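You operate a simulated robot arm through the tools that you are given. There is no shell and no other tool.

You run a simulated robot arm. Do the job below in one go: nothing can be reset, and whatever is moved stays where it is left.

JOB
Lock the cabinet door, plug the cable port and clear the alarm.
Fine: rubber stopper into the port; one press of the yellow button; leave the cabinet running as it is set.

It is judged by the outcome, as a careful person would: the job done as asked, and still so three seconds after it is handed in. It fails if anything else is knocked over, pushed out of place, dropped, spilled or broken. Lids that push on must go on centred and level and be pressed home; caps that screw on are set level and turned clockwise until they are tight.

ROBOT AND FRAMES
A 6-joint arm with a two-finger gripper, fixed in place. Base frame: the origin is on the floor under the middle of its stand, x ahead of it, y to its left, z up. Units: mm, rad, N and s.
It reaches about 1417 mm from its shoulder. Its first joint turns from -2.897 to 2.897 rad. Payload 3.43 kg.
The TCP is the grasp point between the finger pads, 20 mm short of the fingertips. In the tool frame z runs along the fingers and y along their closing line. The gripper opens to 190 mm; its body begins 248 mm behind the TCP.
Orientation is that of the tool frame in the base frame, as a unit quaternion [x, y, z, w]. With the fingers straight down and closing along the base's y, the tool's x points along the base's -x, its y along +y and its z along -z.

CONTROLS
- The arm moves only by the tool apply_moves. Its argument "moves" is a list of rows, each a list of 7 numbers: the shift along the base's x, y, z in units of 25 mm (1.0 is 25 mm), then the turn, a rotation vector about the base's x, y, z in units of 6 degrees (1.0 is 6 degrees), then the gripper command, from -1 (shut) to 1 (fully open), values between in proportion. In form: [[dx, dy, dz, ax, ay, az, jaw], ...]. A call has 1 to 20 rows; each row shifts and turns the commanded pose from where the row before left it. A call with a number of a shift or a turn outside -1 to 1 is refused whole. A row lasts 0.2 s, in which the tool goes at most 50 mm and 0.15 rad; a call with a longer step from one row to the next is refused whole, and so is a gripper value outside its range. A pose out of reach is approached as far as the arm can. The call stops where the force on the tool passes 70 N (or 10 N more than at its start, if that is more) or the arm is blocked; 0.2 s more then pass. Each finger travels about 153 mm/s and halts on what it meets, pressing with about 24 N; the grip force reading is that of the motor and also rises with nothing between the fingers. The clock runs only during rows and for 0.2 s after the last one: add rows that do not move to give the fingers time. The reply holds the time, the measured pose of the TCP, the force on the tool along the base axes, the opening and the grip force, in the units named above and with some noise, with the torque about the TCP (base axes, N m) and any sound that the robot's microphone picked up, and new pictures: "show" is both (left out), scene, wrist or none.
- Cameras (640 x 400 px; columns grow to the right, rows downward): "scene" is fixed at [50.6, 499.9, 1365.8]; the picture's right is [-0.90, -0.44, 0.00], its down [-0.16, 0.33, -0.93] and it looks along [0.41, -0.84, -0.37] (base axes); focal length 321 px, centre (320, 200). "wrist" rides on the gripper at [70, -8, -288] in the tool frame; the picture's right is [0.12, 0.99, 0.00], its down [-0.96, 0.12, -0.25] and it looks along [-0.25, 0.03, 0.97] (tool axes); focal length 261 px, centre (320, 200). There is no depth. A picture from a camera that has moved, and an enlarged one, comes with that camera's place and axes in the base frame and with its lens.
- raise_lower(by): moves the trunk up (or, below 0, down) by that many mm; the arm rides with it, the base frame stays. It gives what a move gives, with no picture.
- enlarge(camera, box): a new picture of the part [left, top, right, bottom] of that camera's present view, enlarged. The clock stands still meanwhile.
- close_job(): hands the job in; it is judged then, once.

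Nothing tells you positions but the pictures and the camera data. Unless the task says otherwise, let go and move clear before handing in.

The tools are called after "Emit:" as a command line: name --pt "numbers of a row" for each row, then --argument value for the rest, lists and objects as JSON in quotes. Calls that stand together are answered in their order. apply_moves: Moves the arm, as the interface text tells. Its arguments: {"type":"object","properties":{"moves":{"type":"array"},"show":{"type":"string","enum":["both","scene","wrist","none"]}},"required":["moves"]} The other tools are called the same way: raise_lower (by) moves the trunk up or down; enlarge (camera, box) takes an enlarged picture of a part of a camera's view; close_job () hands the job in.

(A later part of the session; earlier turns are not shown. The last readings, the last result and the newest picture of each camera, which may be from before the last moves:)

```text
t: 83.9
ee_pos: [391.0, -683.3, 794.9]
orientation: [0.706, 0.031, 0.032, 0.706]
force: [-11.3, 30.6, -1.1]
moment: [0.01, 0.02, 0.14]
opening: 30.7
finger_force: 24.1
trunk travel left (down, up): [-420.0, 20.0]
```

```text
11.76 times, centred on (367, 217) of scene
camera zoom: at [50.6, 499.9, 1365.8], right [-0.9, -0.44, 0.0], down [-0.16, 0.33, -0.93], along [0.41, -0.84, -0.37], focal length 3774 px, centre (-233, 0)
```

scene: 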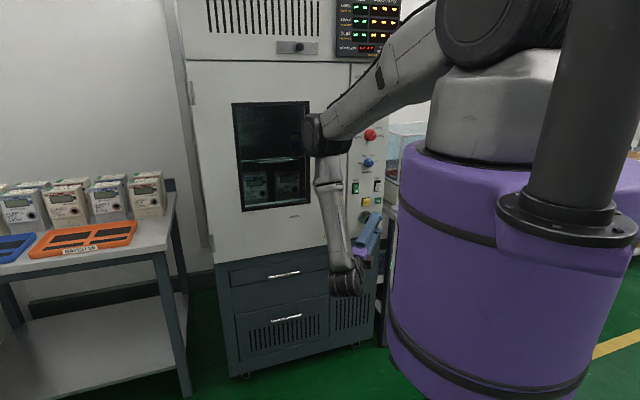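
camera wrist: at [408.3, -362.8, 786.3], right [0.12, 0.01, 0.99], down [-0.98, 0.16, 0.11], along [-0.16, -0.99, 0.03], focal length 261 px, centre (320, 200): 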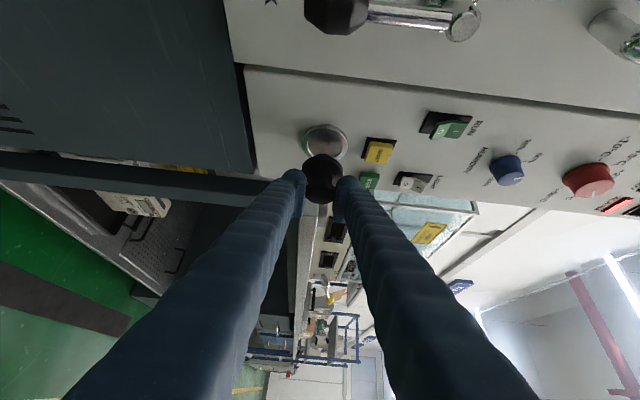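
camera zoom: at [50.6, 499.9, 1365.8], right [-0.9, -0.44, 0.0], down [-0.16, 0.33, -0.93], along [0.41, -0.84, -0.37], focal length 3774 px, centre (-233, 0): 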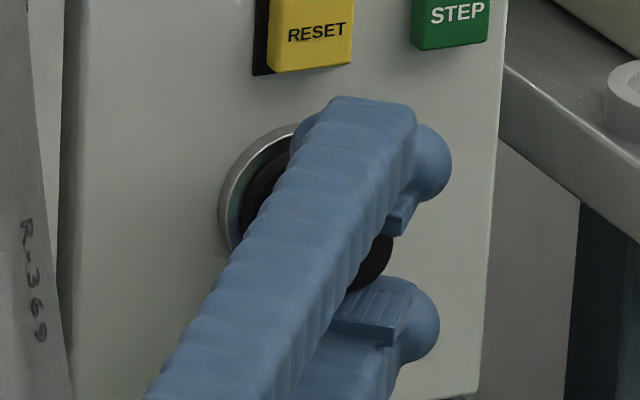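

The flange is still a few millimetres from the ring, with the taper starting to bite. I'll centre it by under a millimetre and push further, watching the force.

Emit:
apply_moves --pt "0.025 0.025 0 0 0 0 -1" --pt "0.06 -0.06 0 0 0 0 -1" --pt "0.06 -0.06 0 0 0 0 -1" --pt "0.06 -0.06 0 0 0 0 -1" --pt "0 0 0 0 0 0 -1" --show "none"

Emit:
enlarge --camera "wrist" --box '[270, 110, 370, 200]'

Emit:
enlarge --camera "scene" --box '[350, 200, 384, 234]'

```text
t: 85.3
ee_pos: [392.6, -685.4, 794.8]
orientation: [0.707, 0.03, 0.028, 0.706]
force: [-10.5, 19.2, 8.4]
moment: [-0.31, -0.31, 0.25]
opening: 29.8
finger_force: 23.9
trunk travel left (down, up): [-420.0, 20.0]
stopped in row 5: the force on the tool passed its limit at 71 N (the readings are from after the stop); the commanded pose is now the measured one
```

```text
4.44 times, centred on (320, 155) of wrist
camera zoom: at [440.7, -392.6, 785.8], right [0.12, 0.01, 0.99], down [-0.98, 0.17, 0.12], along [-0.17, -0.99, 0.03], focal length 1158 px, centre (320, 400)
```

zoom: 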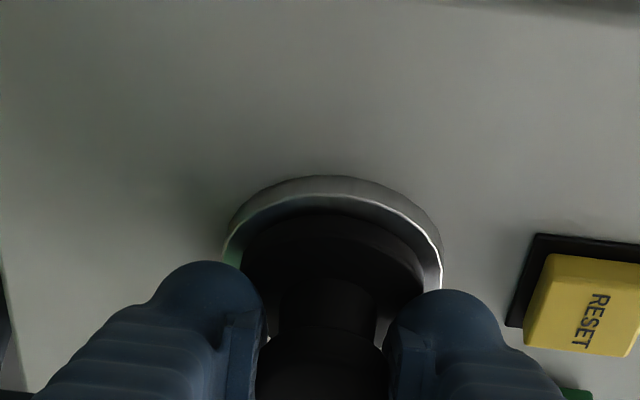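

```text
11.76 times, centred on (367, 217) of scene
camera zoom: at [50.6, 499.9, 1365.8], right [-0.9, -0.44, 0.0], down [-0.16, 0.33, -0.93], along [0.41, -0.84, -0.37], focal length 3774 px, centre (-233, 0)
```

zoom: 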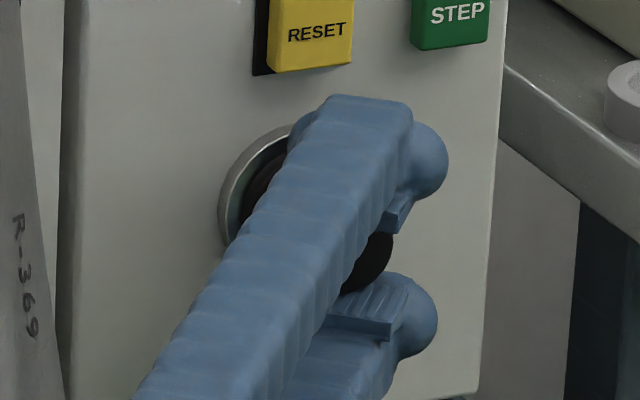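

The push reached the 71 N limit with the grip sliding slightly on the knob, and the flange still looks about 5 mm short. I'll push again gently to see whether it advances or whether it's the fingers that slide.

Emit:
apply_moves --pt "0.04 -0.04 0 0 0 0 -1" --pt "0.04 -0.04 0 0 0 0 -1" --pt "0.04 -0.04 0 0 0 0 -1" --pt "0 0 0 0 0 0 -1" --show "none"

Emit:
enlarge --camera "wrist" --box '[270, 120, 370, 210]'

```text
t: 86.0
ee_pos: [392.7, -684.8, 794.0]
orientation: [0.706, 0.03, 0.025, 0.707]
force: [-11.2, 26.6, 13.3]
moment: [-0.59, -0.28, 0.34]
opening: 29.4
finger_force: 24.0
trunk travel left (down, up): [-420.0, 20.0]
stopped in row 3: the force on the tool passed its limit at 73 N (the readings are from after the stop); the commanded pose is now the measured one
```

```text
4.44 times, centred on (320, 165) of wrist
camera zoom: at [441.4, -392.8, 785.2], right [0.13, 0.01, 0.99], down [-0.98, 0.17, 0.12], along [-0.17, -0.99, 0.03], focal length 1158 px, centre (320, 356)
```

zoom: 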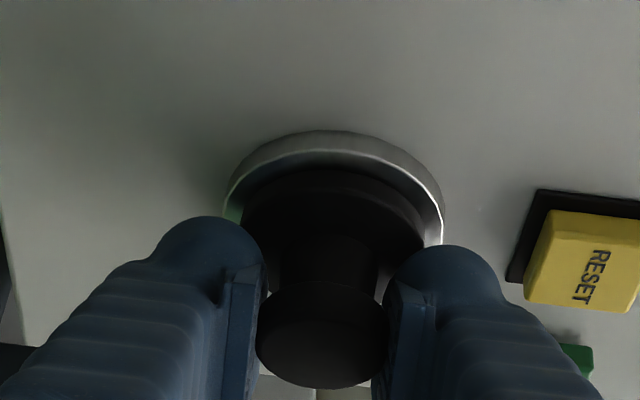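

The reading shows the plug wedged slightly low and to the right (13 N up, 11 N to the left). I'll back off a touch, re-centre it by about 1.5 mm and push again.

Emit:
apply_moves --pt "-0.08 0.08 0.0 0 0 0 -1" --pt "0.05 0.05 0.05 0 0 0 -1" --pt "0 0 0 0 0 0 -1" --show "none"

Emit:
apply_moves --pt "0.05 -0.05 0 0 0 0 -1" --pt "0.05 -0.05 0 0 0 0 -1" --pt "0.05 -0.05 0 0 0 0 -1" --pt "0 0 0 0 0 0 -1" --show "none"

Emit:
enlarge --camera "wrist" --box '[270, 120, 370, 210]'

```text
t: 86.8
ee_pos: [391.6, -685.9, 794.6]
orientation: [0.707, 0.03, 0.027, 0.706]
force: [-8.0, -0.1, 16.4]
moment: [-0.45, -0.34, -0.1]
opening: 29.3
finger_force: 24.1
trunk travel left (down, up): [-420.0, 20.0]
```

```text
t: 87.8
ee_pos: [393.8, -684.8, 794.0]
orientation: [0.707, 0.03, 0.024, 0.706]
force: [-32.9, 52.9, 23.3]
moment: [-0.72, -0.51, 0.56]
opening: 29.2
finger_force: 23.5
trunk travel left (down, up): [-420.0, 20.0]
```

```text
4.44 times, centred on (320, 165) of wrist
camera zoom: at [441.6, -392.8, 785.9], right [0.12, 0.01, 0.99], down [-0.98, 0.17, 0.12], along [-0.17, -0.99, 0.03], focal length 1158 px, centre (320, 356)
```

zoom: 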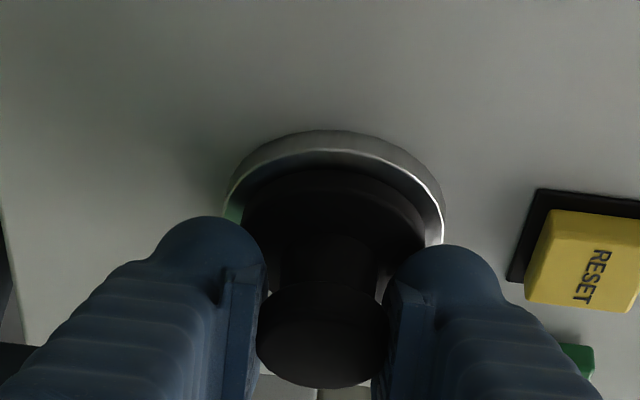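

The steady resistance at this depth is the fingertips touching the metal ring, not the plug. I'll ease off, open the fingers just a millimetre or two so they still cradle the knob, and check that the stopper stays put before shifting the grip back.

Emit:
apply_moves --pt "-0.09 0.09 0 0 0 0 -1" --pt "0 0 0 0 0 0 -1" --pt "0 0 0 0 0 0 -0.66" --pt "0 0 0 0 0 0 -0.66" --show "none"

Emit:
enlarge --camera "wrist" --box '[270, 120, 370, 210]'

Emit:
enlarge --camera "scene" --box '[350, 200, 384, 234]'

```text
t: 88.8
ee_pos: [392.9, -686.3, 793.3]
orientation: [0.709, 0.03, 0.026, 0.704]
force: [-28.0, 29.2, 0.2]
moment: [-0.64, -0.53, 0.17]
opening: 31.8
finger_force: 0.2
trunk travel left (down, up): [-420.0, 20.0]
```

```text
4.44 times, centred on (320, 165) of wrist
camera zoom: at [441.4, -392.8, 785.6], right [0.12, 0.01, 0.99], down [-0.98, 0.17, 0.12], along [-0.17, -0.99, 0.03], focal length 1158 px, centre (320, 356)
```

zoom: 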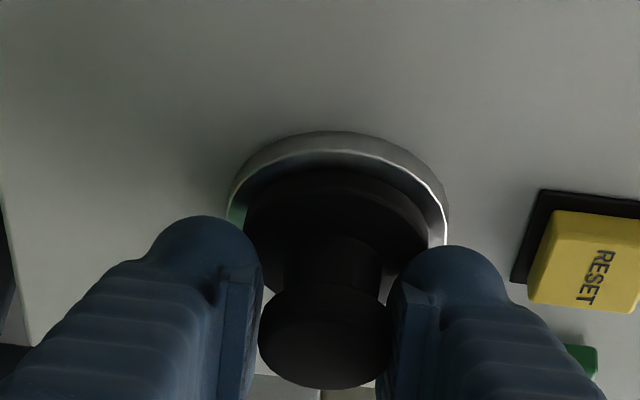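

```text
11.76 times, centred on (367, 217) of scene
camera zoom: at [50.6, 499.9, 1365.8], right [-0.9, -0.44, 0.0], down [-0.16, 0.33, -0.93], along [0.41, -0.84, -0.37], focal length 3774 px, centre (-233, 0)
```

zoom: 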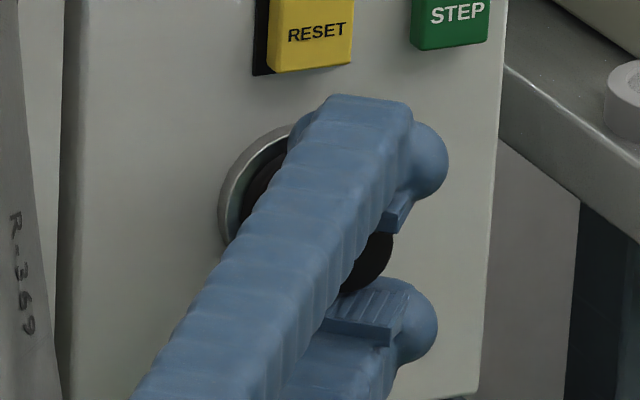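

With the grip loosened the hand is still being pushed back 40 N, which confirms the fingertips are on the ring, and the stopper has not moved. I'll draw the hand back 9 mm with the fingers loosely around the knob and look.

Emit:
apply_moves --pt "-0.12 0.12 0 0 0 0 -0.645" --pt "-0.12 0.12 0 0 0 0 -0.645" --pt "0 0 0 0 0 0 -0.645" --show "none"

Emit:
enlarge --camera "wrist" --box '[270, 120, 370, 210]'

Emit:
enlarge --camera "scene" --box '[350, 200, 384, 234]'

```text
t: 89.6
ee_pos: [390.8, -681.7, 793.5]
orientation: [0.708, 0.03, 0.028, 0.705]
force: [1.9, -0.3, 2.7]
moment: [0.02, 0.03, 0.01]
opening: 35.5
finger_force: 1.5
trunk travel left (down, up): [-420.0, 20.0]
```

```text
4.44 times, centred on (320, 165) of wrist
camera zoom: at [437.5, -387.4, 785.2], right [0.12, 0.01, 0.99], down [-0.98, 0.17, 0.12], along [-0.17, -0.99, 0.03], focal length 1158 px, centre (320, 356)
```

zoom: 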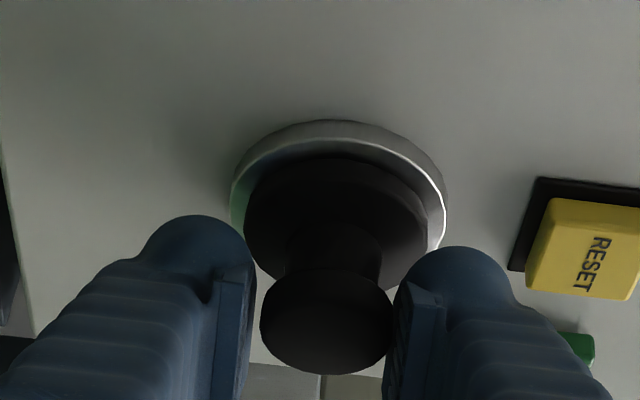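

```text
11.76 times, centred on (367, 217) of scene
camera zoom: at [50.6, 499.9, 1365.8], right [-0.9, -0.44, 0.0], down [-0.16, 0.33, -0.93], along [0.41, -0.84, -0.37], focal length 3774 px, centre (-233, 0)
```

zoom: 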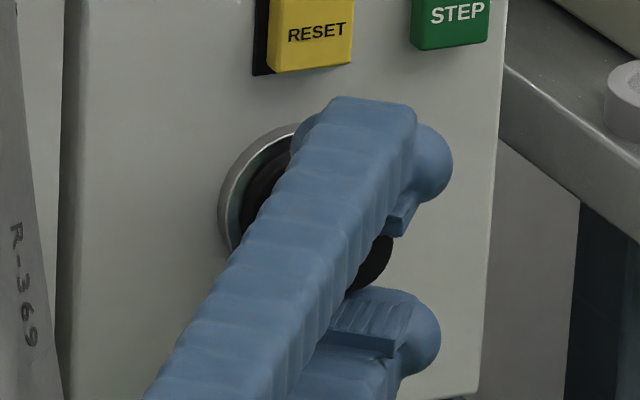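

The stopper stays in the port on its own, level. I'll draw back 4 mm more, grip the knob again and push it further in.

Emit:
apply_moves --pt "-0.113 0.113 0.02 0 0 0 -0.645" --pt "0 0 0 0 0 0 -0.645" --pt "0 0 0 0 0 0 -1" --pt "0 0 0 0 0 0 -1" --pt "0.08 -0.08 0 0 0 0 -1" --pt "0.08 -0.08 0 0 0 0 -1" --pt "0.06 -0.06 0 0 0 0 -1" --pt "0 0 0 0 0 0 -1" --show "none"

Emit:
enlarge --camera "wrist" --box '[270, 120, 370, 210]'

Emit:
enlarge --camera "scene" --box '[350, 200, 384, 234]'

```text
t: 91.4
ee_pos: [387.6, -680.7, 794.9]
orientation: [0.707, 0.03, 0.025, 0.706]
force: [-18.8, 25.7, 26.0]
moment: [-0.42, -0.43, 0.14]
opening: 31.5
finger_force: 24.3
trunk travel left (down, up): [-420.0, 20.0]
```

```text
4.44 times, centred on (320, 165) of wrist
camera zoom: at [436.5, -388.0, 785.9], right [0.12, 0.01, 0.99], down [-0.98, 0.17, 0.12], along [-0.17, -0.99, 0.03], focal length 1158 px, centre (320, 356)
```

zoom: 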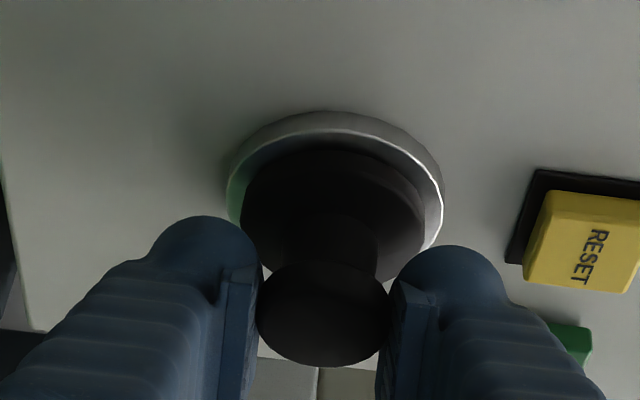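

```text
11.76 times, centred on (367, 217) of scene
camera zoom: at [50.6, 499.9, 1365.8], right [-0.9, -0.44, 0.0], down [-0.16, 0.33, -0.93], along [0.41, -0.84, -0.37], focal length 3774 px, centre (-233, 0)
```

zoom: 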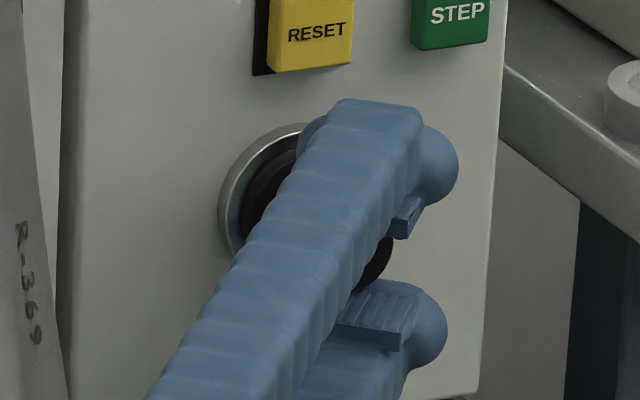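

The ring front looks to be at about n = -798 and the flange's inner face at about -795, so it may still be 2–3 mm out. I'll zoom tightly on the visible left side of the joint.

Emit:
enlarge --camera "scene" --box '[356, 206, 372, 224]'

Emit:
enlarge --camera "wrist" --box '[295, 140, 355, 190]'

```text
16.00 times, centred on (364, 215) of scene
camera zoom: at [50.6, 499.9, 1365.8], right [-0.9, -0.44, 0.0], down [-0.16, 0.33, -0.93], along [0.41, -0.84, -0.37], focal length 5133 px, centre (-384, -40)
```

zoom: 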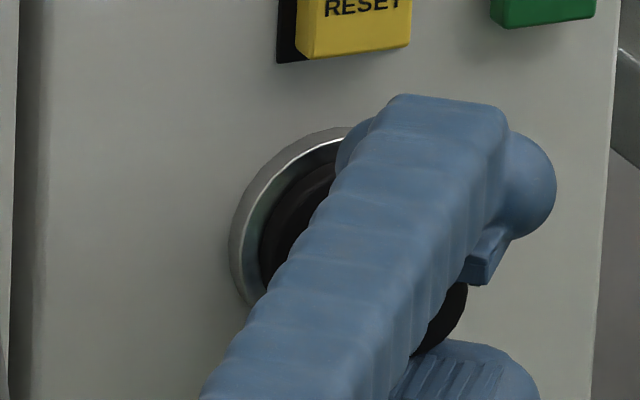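

```text
8.00 times, centred on (325, 165) of wrist
camera zoom: at [436.5, -388.0, 785.9], right [0.12, 0.01, 0.99], down [-0.98, 0.17, 0.12], along [-0.17, -0.99, 0.03], focal length 2085 px, centre (280, 480)
```

zoom: 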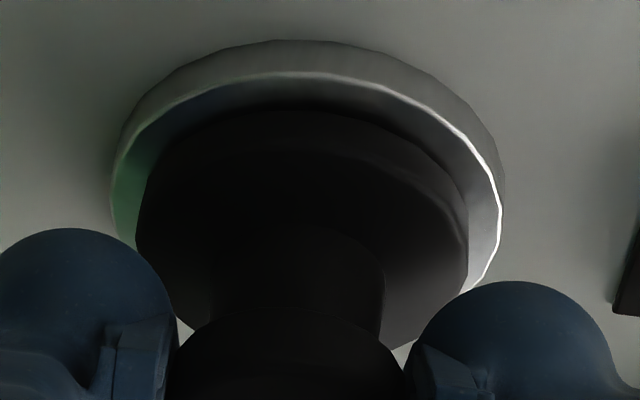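

The measurements fit a stopper that is seated flush, about 2 mm to one side. I'll open the fingers wide and draw straight back so I can see it unobstructed.

Emit:
apply_moves --pt "0 0 0 0 0 0 -0.5" --pt "0 0 0 0 0 0 -0.2" --pt "0 0 0 0 0 0 -0.2" --pt "0 0 0 0 0 0 -0.2" --show "none"

Emit:
enlarge --camera "wrist" --box '[260, 110, 390, 220]'

Emit:
enlarge --camera "scene" --box '[350, 200, 384, 234]'

```text
t: 92.4
ee_pos: [390.7, -681.7, 793.5]
orientation: [0.709, 0.029, 0.027, 0.704]
force: [-0.2, -1.0, 0.2]
moment: [0.02, 0.01, 0.01]
opening: 75.9
finger_force: 0.0
trunk travel left (down, up): [-420.0, 20.0]
```

```text
3.64 times, centred on (325, 165) of wrist
camera zoom: at [438.3, -389.3, 784.4], right [0.12, 0.01, 0.99], down [-0.98, 0.17, 0.12], along [-0.17, -0.99, 0.03], focal length 948 px, centre (302, 327)
```

zoom: 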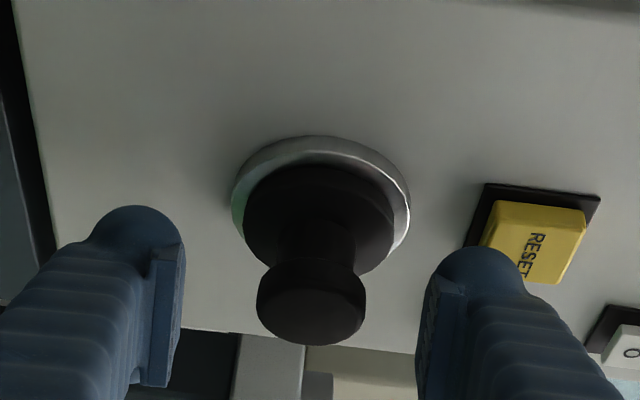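

```text
11.76 times, centred on (367, 217) of scene
camera zoom: at [50.6, 499.9, 1365.8], right [-0.9, -0.44, 0.0], down [-0.16, 0.33, -0.93], along [0.41, -0.84, -0.37], focal length 3774 px, centre (-233, 0)
```

zoom: 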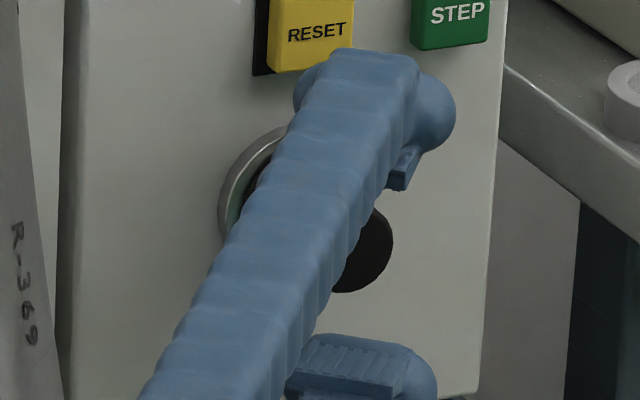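

The stopper holds by itself. My upper fingertip is close to the RESET button, so I'll withdraw straight back now without any sideways motion.

Emit:
apply_moves --pt "-0.3 0.6 0 0 0 0 -0.2" --pt "-0.1 0.9 0 0 0 0 -0.2" --pt "-0.08 1 0 0 0 0 -0.2" --pt "-0.08 1 0 0 0 0 -0.2" --pt "0 0 0 0 0 0 -0.2"

Emit:
enlarge --camera "scene" --box '[346, 196, 388, 236]'

Emit:
enlarge --camera "wrist" --box '[240, 100, 420, 240]'

Emit:
enlarge --camera "scene" --box '[345, 60, 400, 130]'

```text
t: 93.6
ee_pos: [375.6, -593.7, 791.9]
orientation: [0.708, 0.03, 0.027, 0.705]
force: [0.6, 0.1, 0.3]
moment: [0.04, -0.01, 0.0]
opening: 76.1
finger_force: 0.0
trunk travel left (down, up): [-420.0, 20.0]
camera wrist: at [423.9, -301.1, 783.3], right [0.12, 0.01, 0.99], down [-0.98, 0.17, 0.12], along [-0.17, -0.99, 0.03], focal length 261 px, centre (320, 200)
```

scene: 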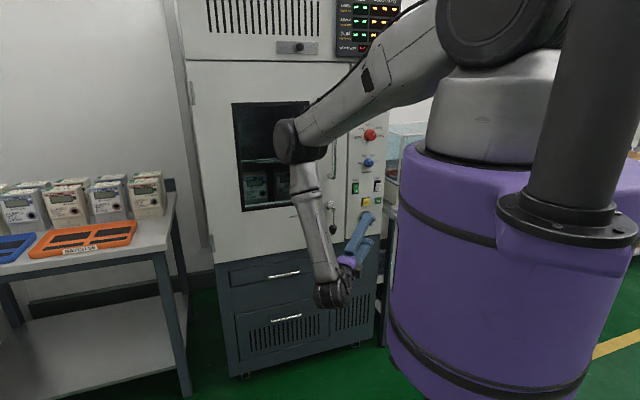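
wrist: 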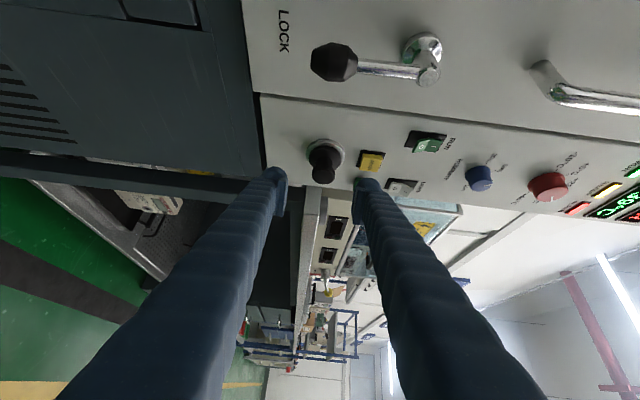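

```text
10.00 times, centred on (367, 216) of scene
camera zoom: at [50.6, 499.9, 1365.8], right [-0.9, -0.44, 0.0], down [-0.16, 0.33, -0.93], along [0.41, -0.84, -0.37], focal length 3208 px, centre (-150, 40)
```

zoom: 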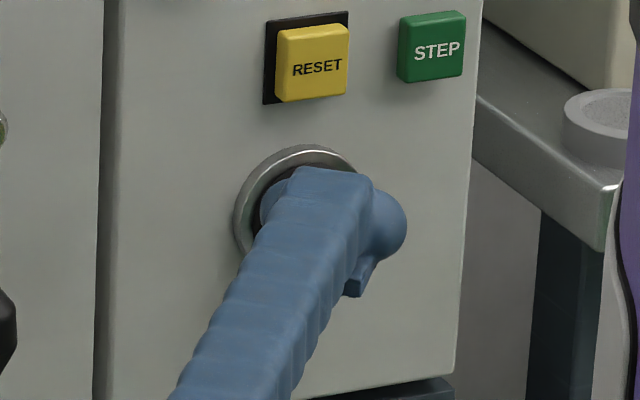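

```text
2.86 times, centred on (330, 170) of wrist
camera zoom: at [423.9, -301.1, 783.3], right [0.12, 0.01, 0.99], down [-0.98, 0.17, 0.12], along [-0.17, -0.99, 0.03], focal length 745 px, centre (291, 286)
```

zoom: 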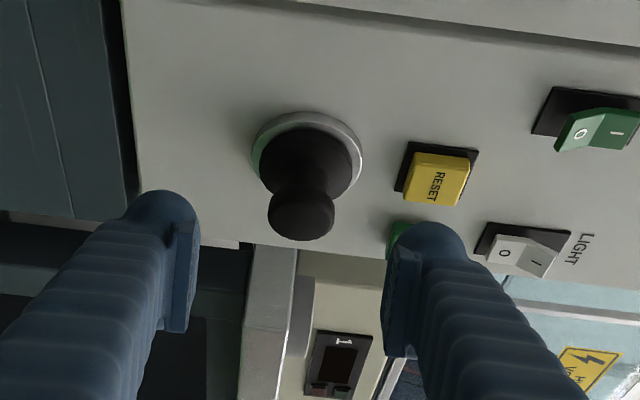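

```text
5.71 times, centred on (372, 95) of scene
camera zoom: at [50.6, 499.9, 1365.8], right [-0.9, -0.44, 0.0], down [-0.16, 0.33, -0.93], along [0.41, -0.84, -0.37], focal length 1833 px, centre (20, 800)
```

zoom: 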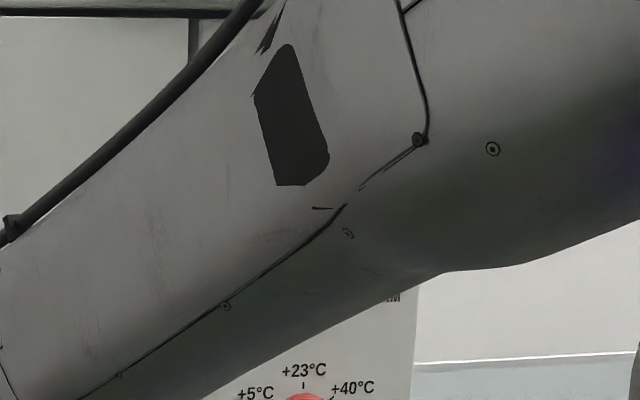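

The stopper stays in the port, and the READY lamp now seems lit while ALARM still is. I'll zoom closely on the stopper to judge depth and centring.

Emit:
enlarge --camera "wrist" --box '[296, 125, 352, 190]'

Emit:
enlarge --camera "wrist" --box '[540, 140, 640, 240]'

```text
6.15 times, centred on (324, 158) of wrist
camera zoom: at [423.9, -301.1, 783.3], right [0.12, 0.01, 0.99], down [-0.98, 0.17, 0.12], along [-0.17, -0.99, 0.03], focal length 1604 px, centre (295, 462)
```

zoom: 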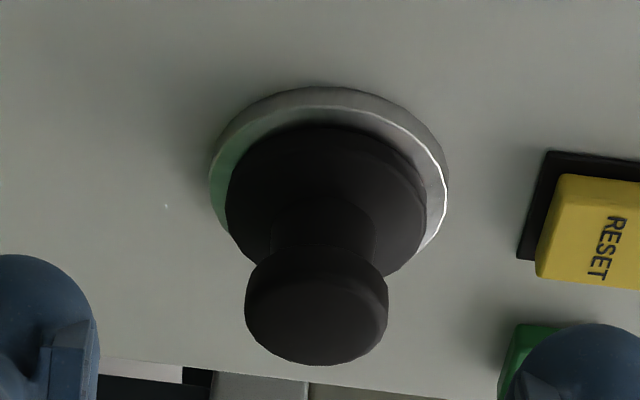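

```text
4.00 times, centred on (590, 190) of wrist
camera zoom: at [423.9, -301.1, 783.3], right [0.12, 0.01, 0.99], down [-0.98, 0.17, 0.12], along [-0.17, -0.99, 0.03], focal length 1043 px, centre (-760, 240)
```

zoom: 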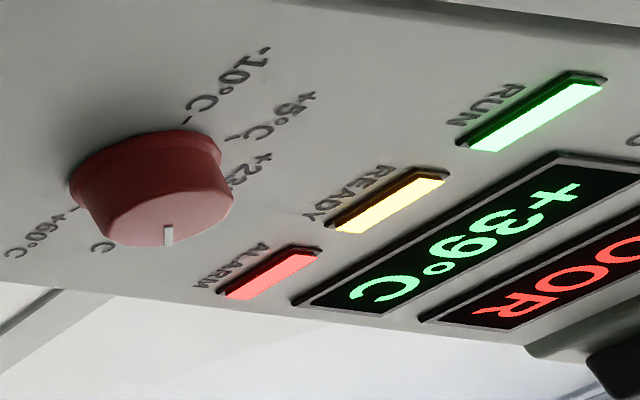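

The stopper's flange sits flush and centred on the ring, just as it did in its holder. The load reads +39 °C with READY lit, and ALARM and DOOR still wait for RESET. I'll shut the fingers and turn the hand to face the panel squarely, to give the stopper one firm straight press.

Emit:
apply_moves --pt "-0.14 -0.1 0.0125 0 0 0.833 -0.2" --pt "-0.14 -0.1 0.0125 0 0 0.833 -0.6" --pt "-0.14 -0.175 0.0125 0 0 0.833 -1" --pt "-0.14 -0.175 0.0125 0 0 0.833 -1" --pt "-0.14 -0.175 0.0125 0 0 0.833 -1" --pt "-0.14 -0.175 0.0125 0 0 0.833 -1" --pt "-0.14 -0.175 0.0125 0 0 0.833 -1" --pt "-0.14 -0.175 0.0125 0 0 0.833 -1" --pt "0 0 0 0 0 0 -1"

```text
t: 95.6
ee_pos: [429.4, -661.9, 753.8]
orientation: [0.655, 0.271, 0.267, 0.653]
force: [0.6, 0.4, -0.3]
moment: [-0.01, -0.03, 0.06]
opening: 0.0
finger_force: 23.8
out of reach, approached as far as the arm can: row 2, 3, 4, 5
trunk travel left (down, up): [-420.0, 20.0]
camera wrist: at [277.6, -407.1, 744.7], right [0.09, 0.08, 0.99], down [-0.86, -0.5, 0.12], along [0.51, -0.86, 0.03], focal length 261 px, centre (320, 200)
```

scene: 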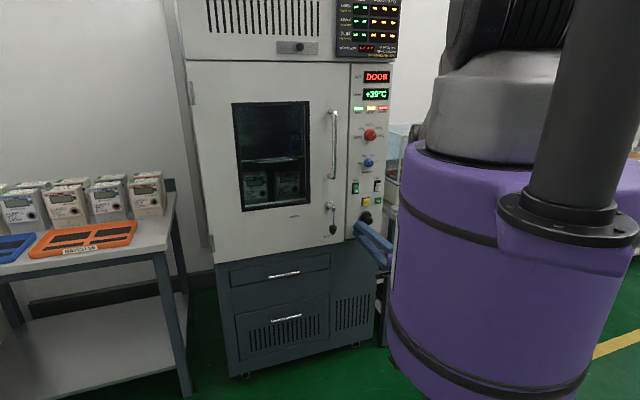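
wrist: 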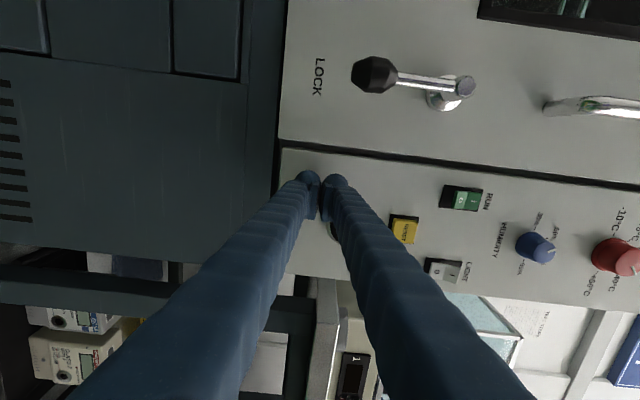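

The hand squared up but the wrist limit let it drift low and close to the panel (no contact force). I'll back straight off first, then dip the fingertips 20° so the wrist has more room.

Emit:
apply_moves --pt "-0.7 0.7 0 0 0 0 -1" --pt "-0.35 0.35 0 0.589 0.589 0 -1" --pt "-0.35 0.35 0 0.589 0.589 0 -1" --pt "-0.35 0.35 0 0.589 0.589 0 -1" --pt "-0.35 0.35 0 0.589 0.589 0 -1" --pt "0 0 0 0 0 0 -1"

Emit:
enlarge --camera "scene" --box '[340, 190, 400, 250]'

```text
t: 97.0
ee_pos: [376.0, -610.7, 754.1]
orientation: [0.758, 0.314, 0.214, 0.529]
force: [-0.1, 0.1, 0.5]
moment: [0.01, 0.01, 0.0]
opening: 0.0
finger_force: 23.8
trunk travel left (down, up): [-420.0, 20.0]
camera wrist: at [234.7, -365.8, 844.3], right [0.33, -0.16, 0.93], down [-0.82, -0.54, 0.2], along [0.47, -0.83, -0.31], focal length 261 px, centre (320, 200)
```

scene: 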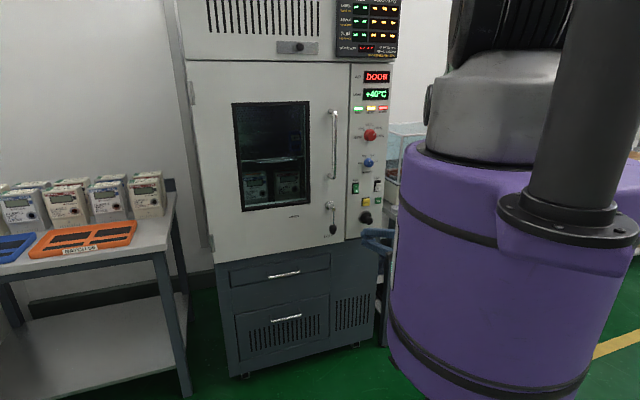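
wrist: 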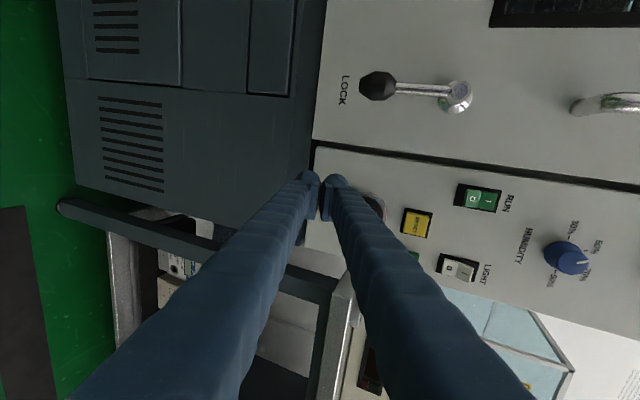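

```text
6.67 times, centred on (370, 220) of scene
camera zoom: at [50.6, 499.9, 1365.8], right [-0.9, -0.44, 0.0], down [-0.16, 0.33, -0.93], along [0.41, -0.84, -0.37], focal length 2139 px, centre (-13, 67)
```

zoom: 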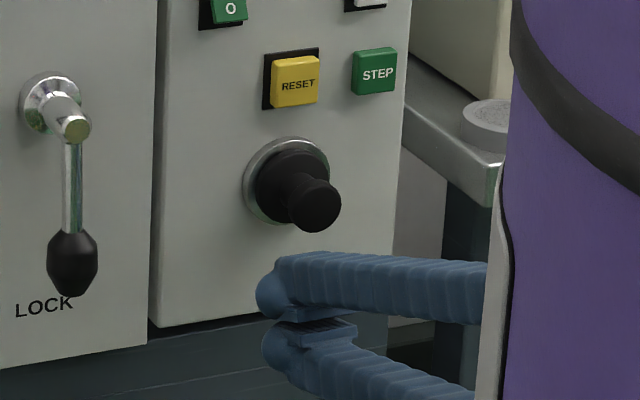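

Now I have a clear view: the lever is at LOCK and the stopper sits in the ring. I'll bring the closed fingertips in front of the stopper's knob and press it straight in to be sure it's home.

Emit:
apply_moves --pt "-0.308 -0.308 0.36 0 0 0 -1" --pt "-0.308 -0.308 0.36 0 0 0 -1" --pt "-0.308 -0.308 0.36 0 0 0 -1" --pt "0.2 -0.2 0 0 0 0 -1" --pt "0.2 -0.2 0 0 0 0 -1" --pt "0 0 0 0 0 0 -1"

Emit:
enlarge --camera "scene" --box '[340, 190, 400, 250]'

Emit:
enlarge --camera "wrist" --box '[260, 120, 420, 260]'

```text
t: 98.4
ee_pos: [363.5, -643.3, 780.7]
orientation: [0.758, 0.313, 0.216, 0.531]
force: [0.5, 0.3, 0.1]
moment: [0.02, -0.02, 0.01]
opening: 0.0
finger_force: 23.8
trunk travel left (down, up): [-420.0, 20.0]
camera wrist: at [221.7, -398.3, 871.1], right [0.33, -0.16, 0.93], down [-0.82, -0.54, 0.2], along [0.47, -0.83, -0.31], focal length 261 px, centre (320, 200)
```

scene: 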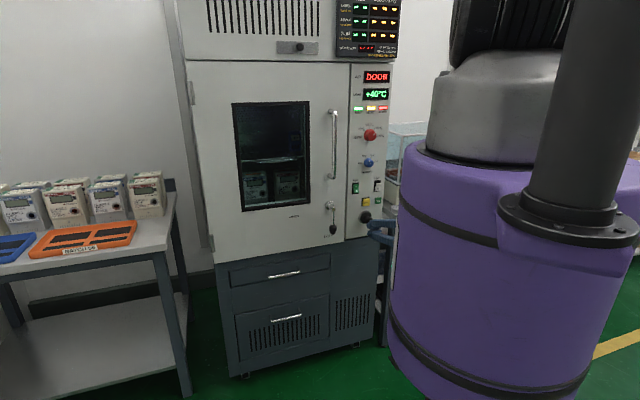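
wrist: 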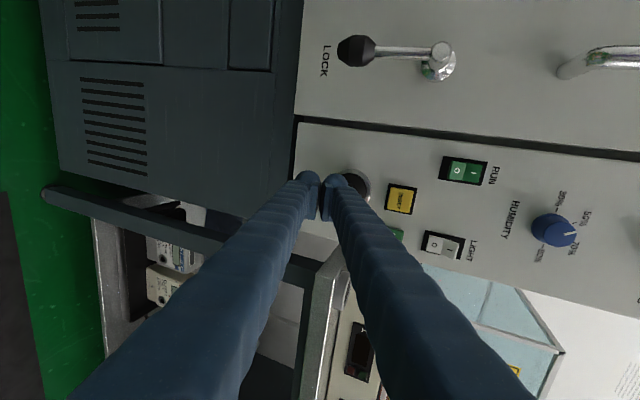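

```text
6.67 times, centred on (370, 220) of scene
camera zoom: at [50.6, 499.9, 1365.8], right [-0.9, -0.44, 0.0], down [-0.16, 0.33, -0.93], along [0.41, -0.84, -0.37], focal length 2139 px, centre (-13, 67)
```

zoom: 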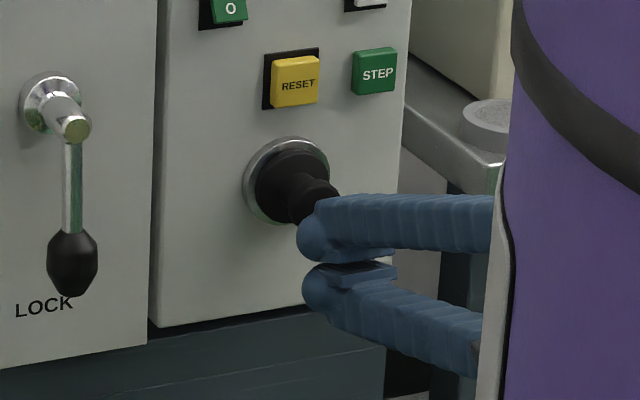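

```text
2.86 times, centred on (340, 190) of wrist
camera zoom: at [221.7, -398.3, 871.1], right [0.33, -0.16, 0.93], down [-0.82, -0.54, 0.2], along [0.47, -0.83, -0.31], focal length 745 px, centre (263, 229)
```

zoom: 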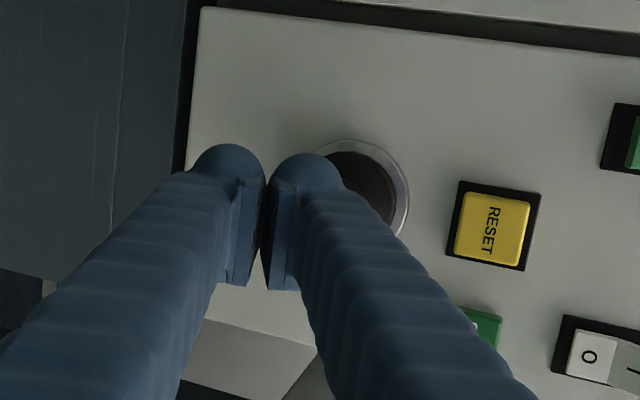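

The upper fingertip faces the knob, slightly low and left. I'll adjust by 4 mm and press in slowly.

Emit:
apply_moves --pt "-0.113 -0.113 0.16 0 0 0 -1" --pt "0.2 -0.2 0 0 0 0 -1" --pt "0.1 -0.1 0 0 0 0 -1" --pt "0.08 -0.08 0 0 0 0 -1" --pt "0.08 -0.08 0 0 0 0 -1" --pt "0 0 0 0 0 0 -1" --show "none"

Emit:
enlarge --camera "scene" --box '[340, 190, 400, 250]'

```text
t: 99.8
ee_pos: [371.9, -655.9, 784.2]
orientation: [0.758, 0.314, 0.215, 0.53]
force: [-0.3, 0.4, 0.7]
moment: [0.0, -0.05, 0.03]
opening: 0.0
finger_force: 23.8
trunk travel left (down, up): [-420.0, 20.0]
```

```text
6.67 times, centred on (370, 220) of scene
camera zoom: at [50.6, 499.9, 1365.8], right [-0.9, -0.44, 0.0], down [-0.16, 0.33, -0.93], along [0.41, -0.84, -0.37], focal length 2139 px, centre (-13, 67)
```

zoom: 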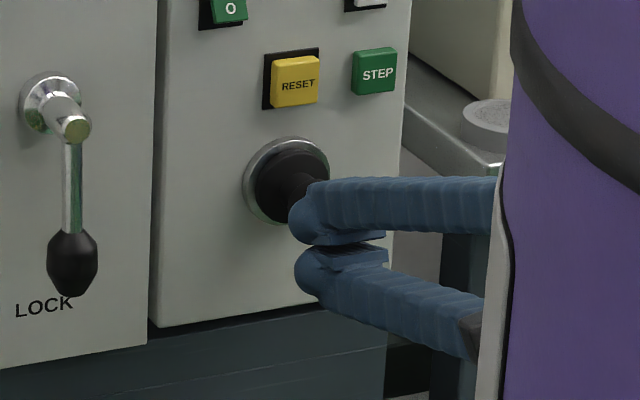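

No contact yet; I'll keep pressing in small steps.

Emit:
apply_moves --pt "0.08 -0.08 0 0 0 0 -1" --pt "0.08 -0.08 0 0 0 0 -1" --pt "0.08 -0.08 0 0 0 0 -1" --pt "0 0 0 0 0 0 -1" --show "none"

Emit:
apply_moves --pt "0.04 -0.04 0 0 0 0 -1" --pt "0.04 -0.04 0 0 0 0 -1" --pt "0 0 0 0 0 0 -1" --show "none"

```text
t: 100.8
ee_pos: [375.0, -659.5, 783.1]
orientation: [0.758, 0.313, 0.214, 0.53]
force: [-32.9, 29.5, 7.7]
moment: [-0.31, -0.44, 0.01]
opening: 0.0
finger_force: 23.9
trunk travel left (down, up): [-420.0, 20.0]
```

```text
t: 101.3
ee_pos: [375.0, -660.5, 783.9]
orientation: [0.76, 0.312, 0.214, 0.528]
force: [-23.1, 17.8, 14.9]
moment: [-0.22, -0.62, 0.04]
opening: 0.0
finger_force: 23.6
trunk travel left (down, up): [-420.0, 20.0]
stopped in row 2: the force on the tool passed its limit at 73 N (the readings are from after the stop); the commanded pose is now the measured one
```

The stopper took over 70 N without moving, so it is fully home. I'll back off and check it, then line up for the RESET button.

Emit:
apply_moves --pt "-0.4 0.4 0 0 0 0 -1" --pt "-0.5 0.5 0 0 0 0 -1" --pt "-0.3 0.3 0.5 0 0 0 -1" --pt "0 0 1 0 0 0 -1" --pt "0 0 1 0 0 0 -1" --pt "0 0 0.3 0 0 0 -1" --pt "0 0 0 0 0 0 -1"

Emit:
enlarge --camera "scene" --box '[340, 190, 400, 250]'

Emit:
enlarge --camera "wrist" --box '[240, 100, 440, 260]'

```text
t: 103.0
ee_pos: [347.9, -630.5, 853.3]
orientation: [0.76, 0.314, 0.214, 0.527]
force: [0.1, 0.1, 0.3]
moment: [0.01, -0.01, -0.02]
opening: 0.2
finger_force: 24.0
trunk travel left (down, up): [-420.0, 20.0]
camera wrist: at [207.8, -386.8, 944.3], right [0.33, -0.16, 0.93], down [-0.82, -0.54, 0.2], along [0.47, -0.83, -0.31], focal length 261 px, centre (320, 200)
```

scene: 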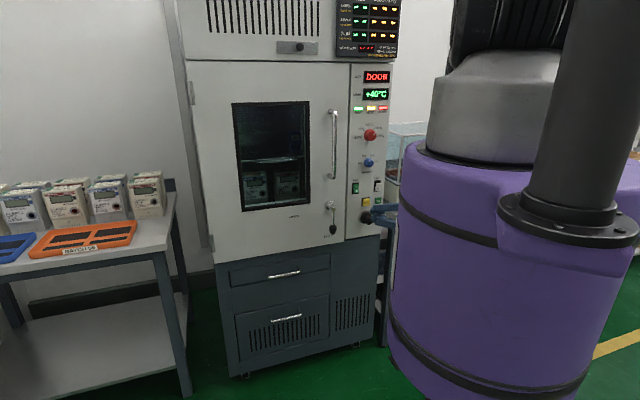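
wrist: 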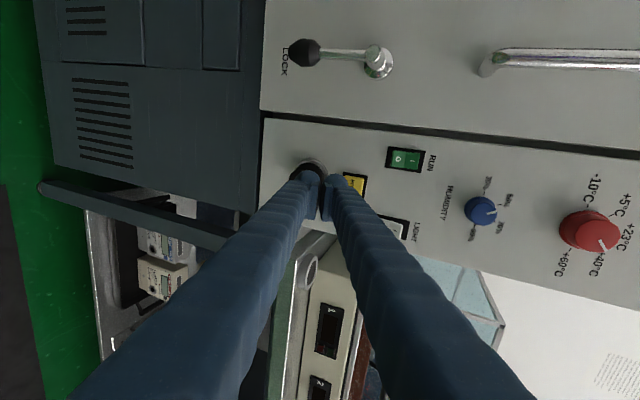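

```text
6.67 times, centred on (370, 220) of scene
camera zoom: at [50.6, 499.9, 1365.8], right [-0.9, -0.44, 0.0], down [-0.16, 0.33, -0.93], along [0.41, -0.84, -0.37], focal length 2139 px, centre (-13, 67)
```

zoom: 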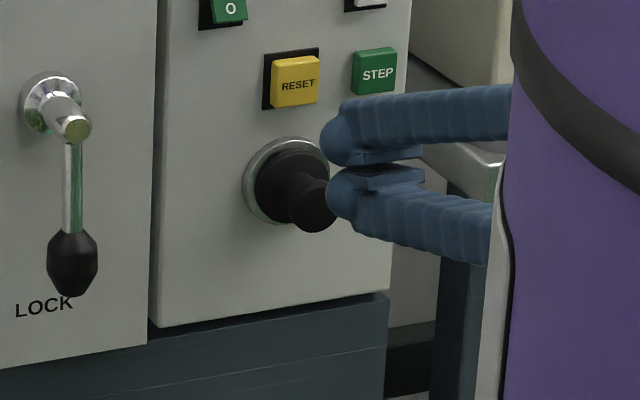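

```text
2.50 times, centred on (340, 180) of wrist
camera zoom: at [207.8, -386.8, 944.3], right [0.33, -0.16, 0.93], down [-0.82, -0.54, 0.2], along [0.47, -0.83, -0.31], focal length 652 px, centre (270, 250)
```

zoom: 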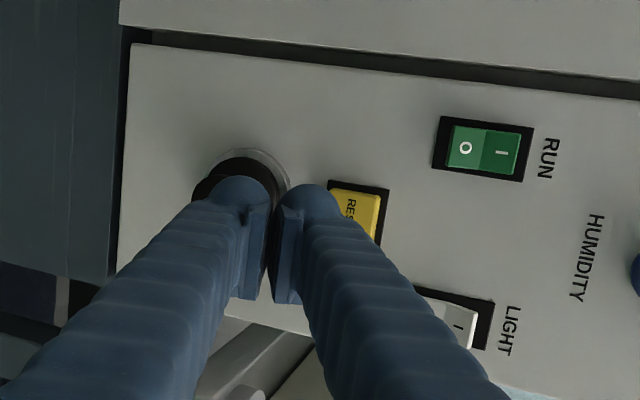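

Stopper and lever look right. The RESET face is at about p = -198, z = 864, n = -796; I'll raise 3 mm for clearance over the knob and bring the upper fingertip to about 15 mm short of the button.

Emit:
apply_moves --pt "0.05 0.04 0.11 0 0 0 -1" --pt "0.424 -0.424 0 0 0 0 -1" --pt "0.424 -0.424 0 0 0 0 -1" --pt "0.424 -0.424 0 0 0 0 -1" --pt "0.38 -0.38 0 0 0 0 -1" --pt "0 0 0 0 0 0 -1" --show "none"

Emit:
enlarge --camera "scene" --box '[345, 180, 395, 230]'

Emit:
enlarge --camera "wrist" --box '[260, 110, 420, 240]'

```text
t: 104.3
ee_pos: [390.4, -672.5, 853.1]
orientation: [0.76, 0.313, 0.214, 0.527]
force: [0.4, 0.0, 0.5]
moment: [0.0, -0.02, -0.03]
opening: 0.2
finger_force: 23.8
trunk travel left (down, up): [-420.0, 20.0]
```

```text
8.00 times, centred on (370, 205) of scene
camera zoom: at [50.6, 499.9, 1365.8], right [-0.9, -0.44, 0.0], down [-0.16, 0.33, -0.93], along [0.41, -0.84, -0.37], focal length 2567 px, centre (-80, 160)
```

zoom: 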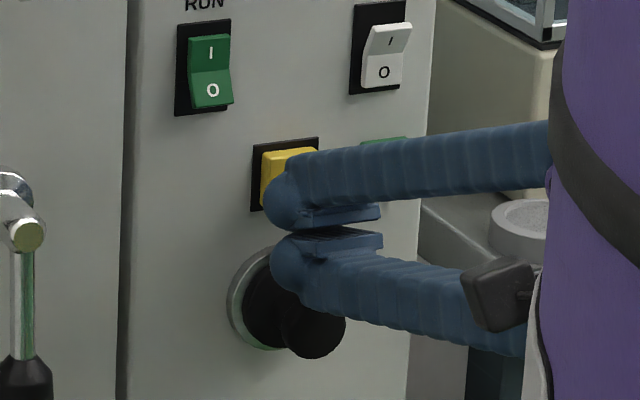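

```text
3.08 times, centred on (340, 175) of wrist
camera zoom: at [251.4, -428.4, 946.3], right [0.33, -0.16, 0.93], down [-0.82, -0.54, 0.2], along [0.47, -0.83, -0.31], focal length 802 px, centre (258, 277)
```

zoom: 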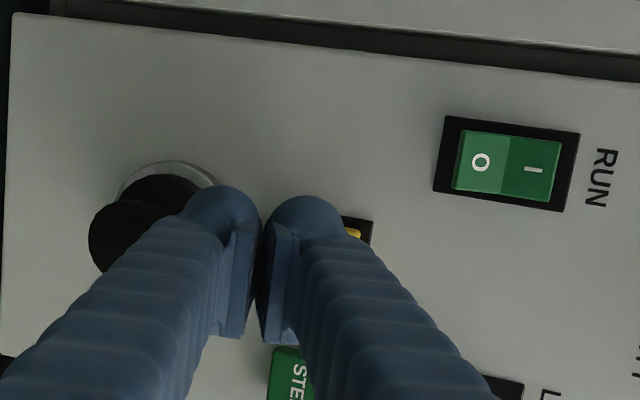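

The fingertip is about 9 mm low and 6 mm left of the button's centre. I'll correct that here, before touching.

Emit:
apply_moves --pt "-0.14 -0.14 0.36 0 0 0 -1" --pt "0 0 0.04 0 0 0 -1" --pt "0 0 0 0 0 0 -1" --show "none"

Emit:
enlarge --camera "scene" --box '[345, 180, 395, 230]'

Emit:
enlarge --camera "wrist" --box '[260, 110, 420, 240]'

```text
t: 105.2
ee_pos: [387.6, -675.7, 863.7]
orientation: [0.76, 0.314, 0.214, 0.528]
force: [0.4, 0.4, -0.1]
moment: [0.0, -0.01, 0.02]
opening: 0.0
finger_force: 23.3
trunk travel left (down, up): [-420.0, 20.0]
```

```text
8.00 times, centred on (370, 205) of scene
camera zoom: at [50.6, 499.9, 1365.8], right [-0.9, -0.44, 0.0], down [-0.16, 0.33, -0.93], along [0.41, -0.84, -0.37], focal length 2567 px, centre (-80, 160)
```

zoom: 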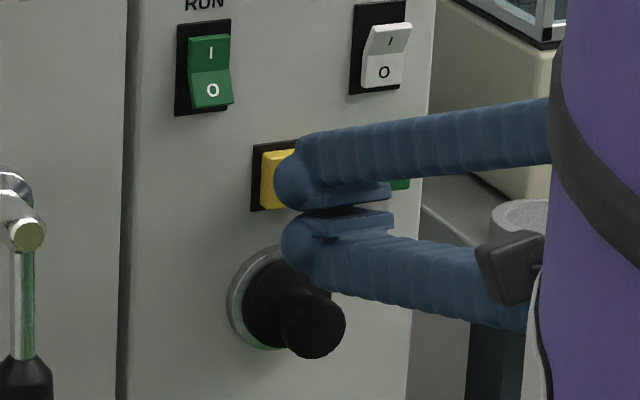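

```text
3.08 times, centred on (340, 175) of wrist
camera zoom: at [247.5, -431.9, 956.7], right [0.33, -0.16, 0.93], down [-0.82, -0.54, 0.2], along [0.47, -0.83, -0.31], focal length 802 px, centre (258, 277)
```

zoom: 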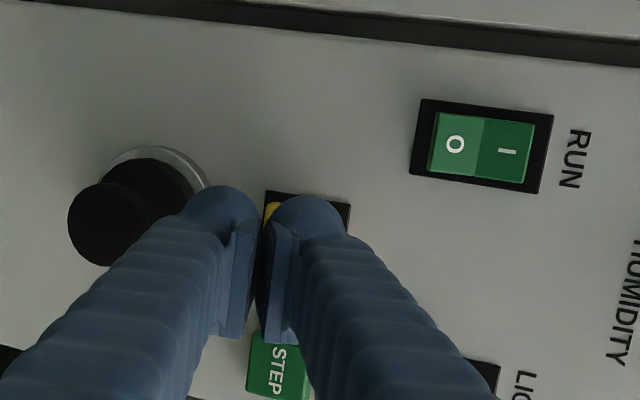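

The fingertip is now lined up with the button's centre. I'll approach to just before contact.

Emit:
apply_moves --pt "0.17 -0.17 -0.08 0 0 0 -1" --pt "0.17 -0.17 0 0 0 0 -1" --pt "0 0 0 0 0 0 -1" --show "none"

Emit:
enlarge --camera "scene" --box '[345, 180, 395, 230]'

Emit:
enlarge --camera "wrist" --box '[260, 110, 420, 240]'

```text
t: 106.0
ee_pos: [396.2, -683.3, 862.8]
orientation: [0.76, 0.312, 0.215, 0.527]
force: [-0.5, 0.3, -0.2]
moment: [-0.01, 0.0, -0.01]
opening: 0.0
finger_force: 23.7
trunk travel left (down, up): [-420.0, 20.0]
```

```text
8.00 times, centred on (370, 205) of scene
camera zoom: at [50.6, 499.9, 1365.8], right [-0.9, -0.44, 0.0], down [-0.16, 0.33, -0.93], along [0.41, -0.84, -0.37], focal length 2567 px, centre (-80, 160)
```

zoom: 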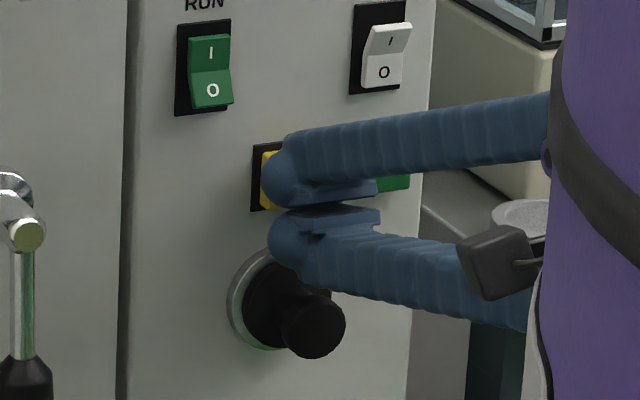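

```text
3.08 times, centred on (340, 175) of wrist
camera zoom: at [256.6, -439.5, 954.0], right [0.33, -0.16, 0.93], down [-0.82, -0.54, 0.2], along [0.47, -0.83, -0.31], focal length 802 px, centre (258, 277)
```

zoom: 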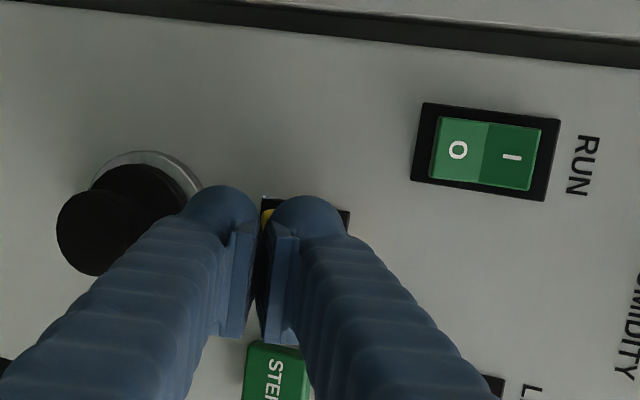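

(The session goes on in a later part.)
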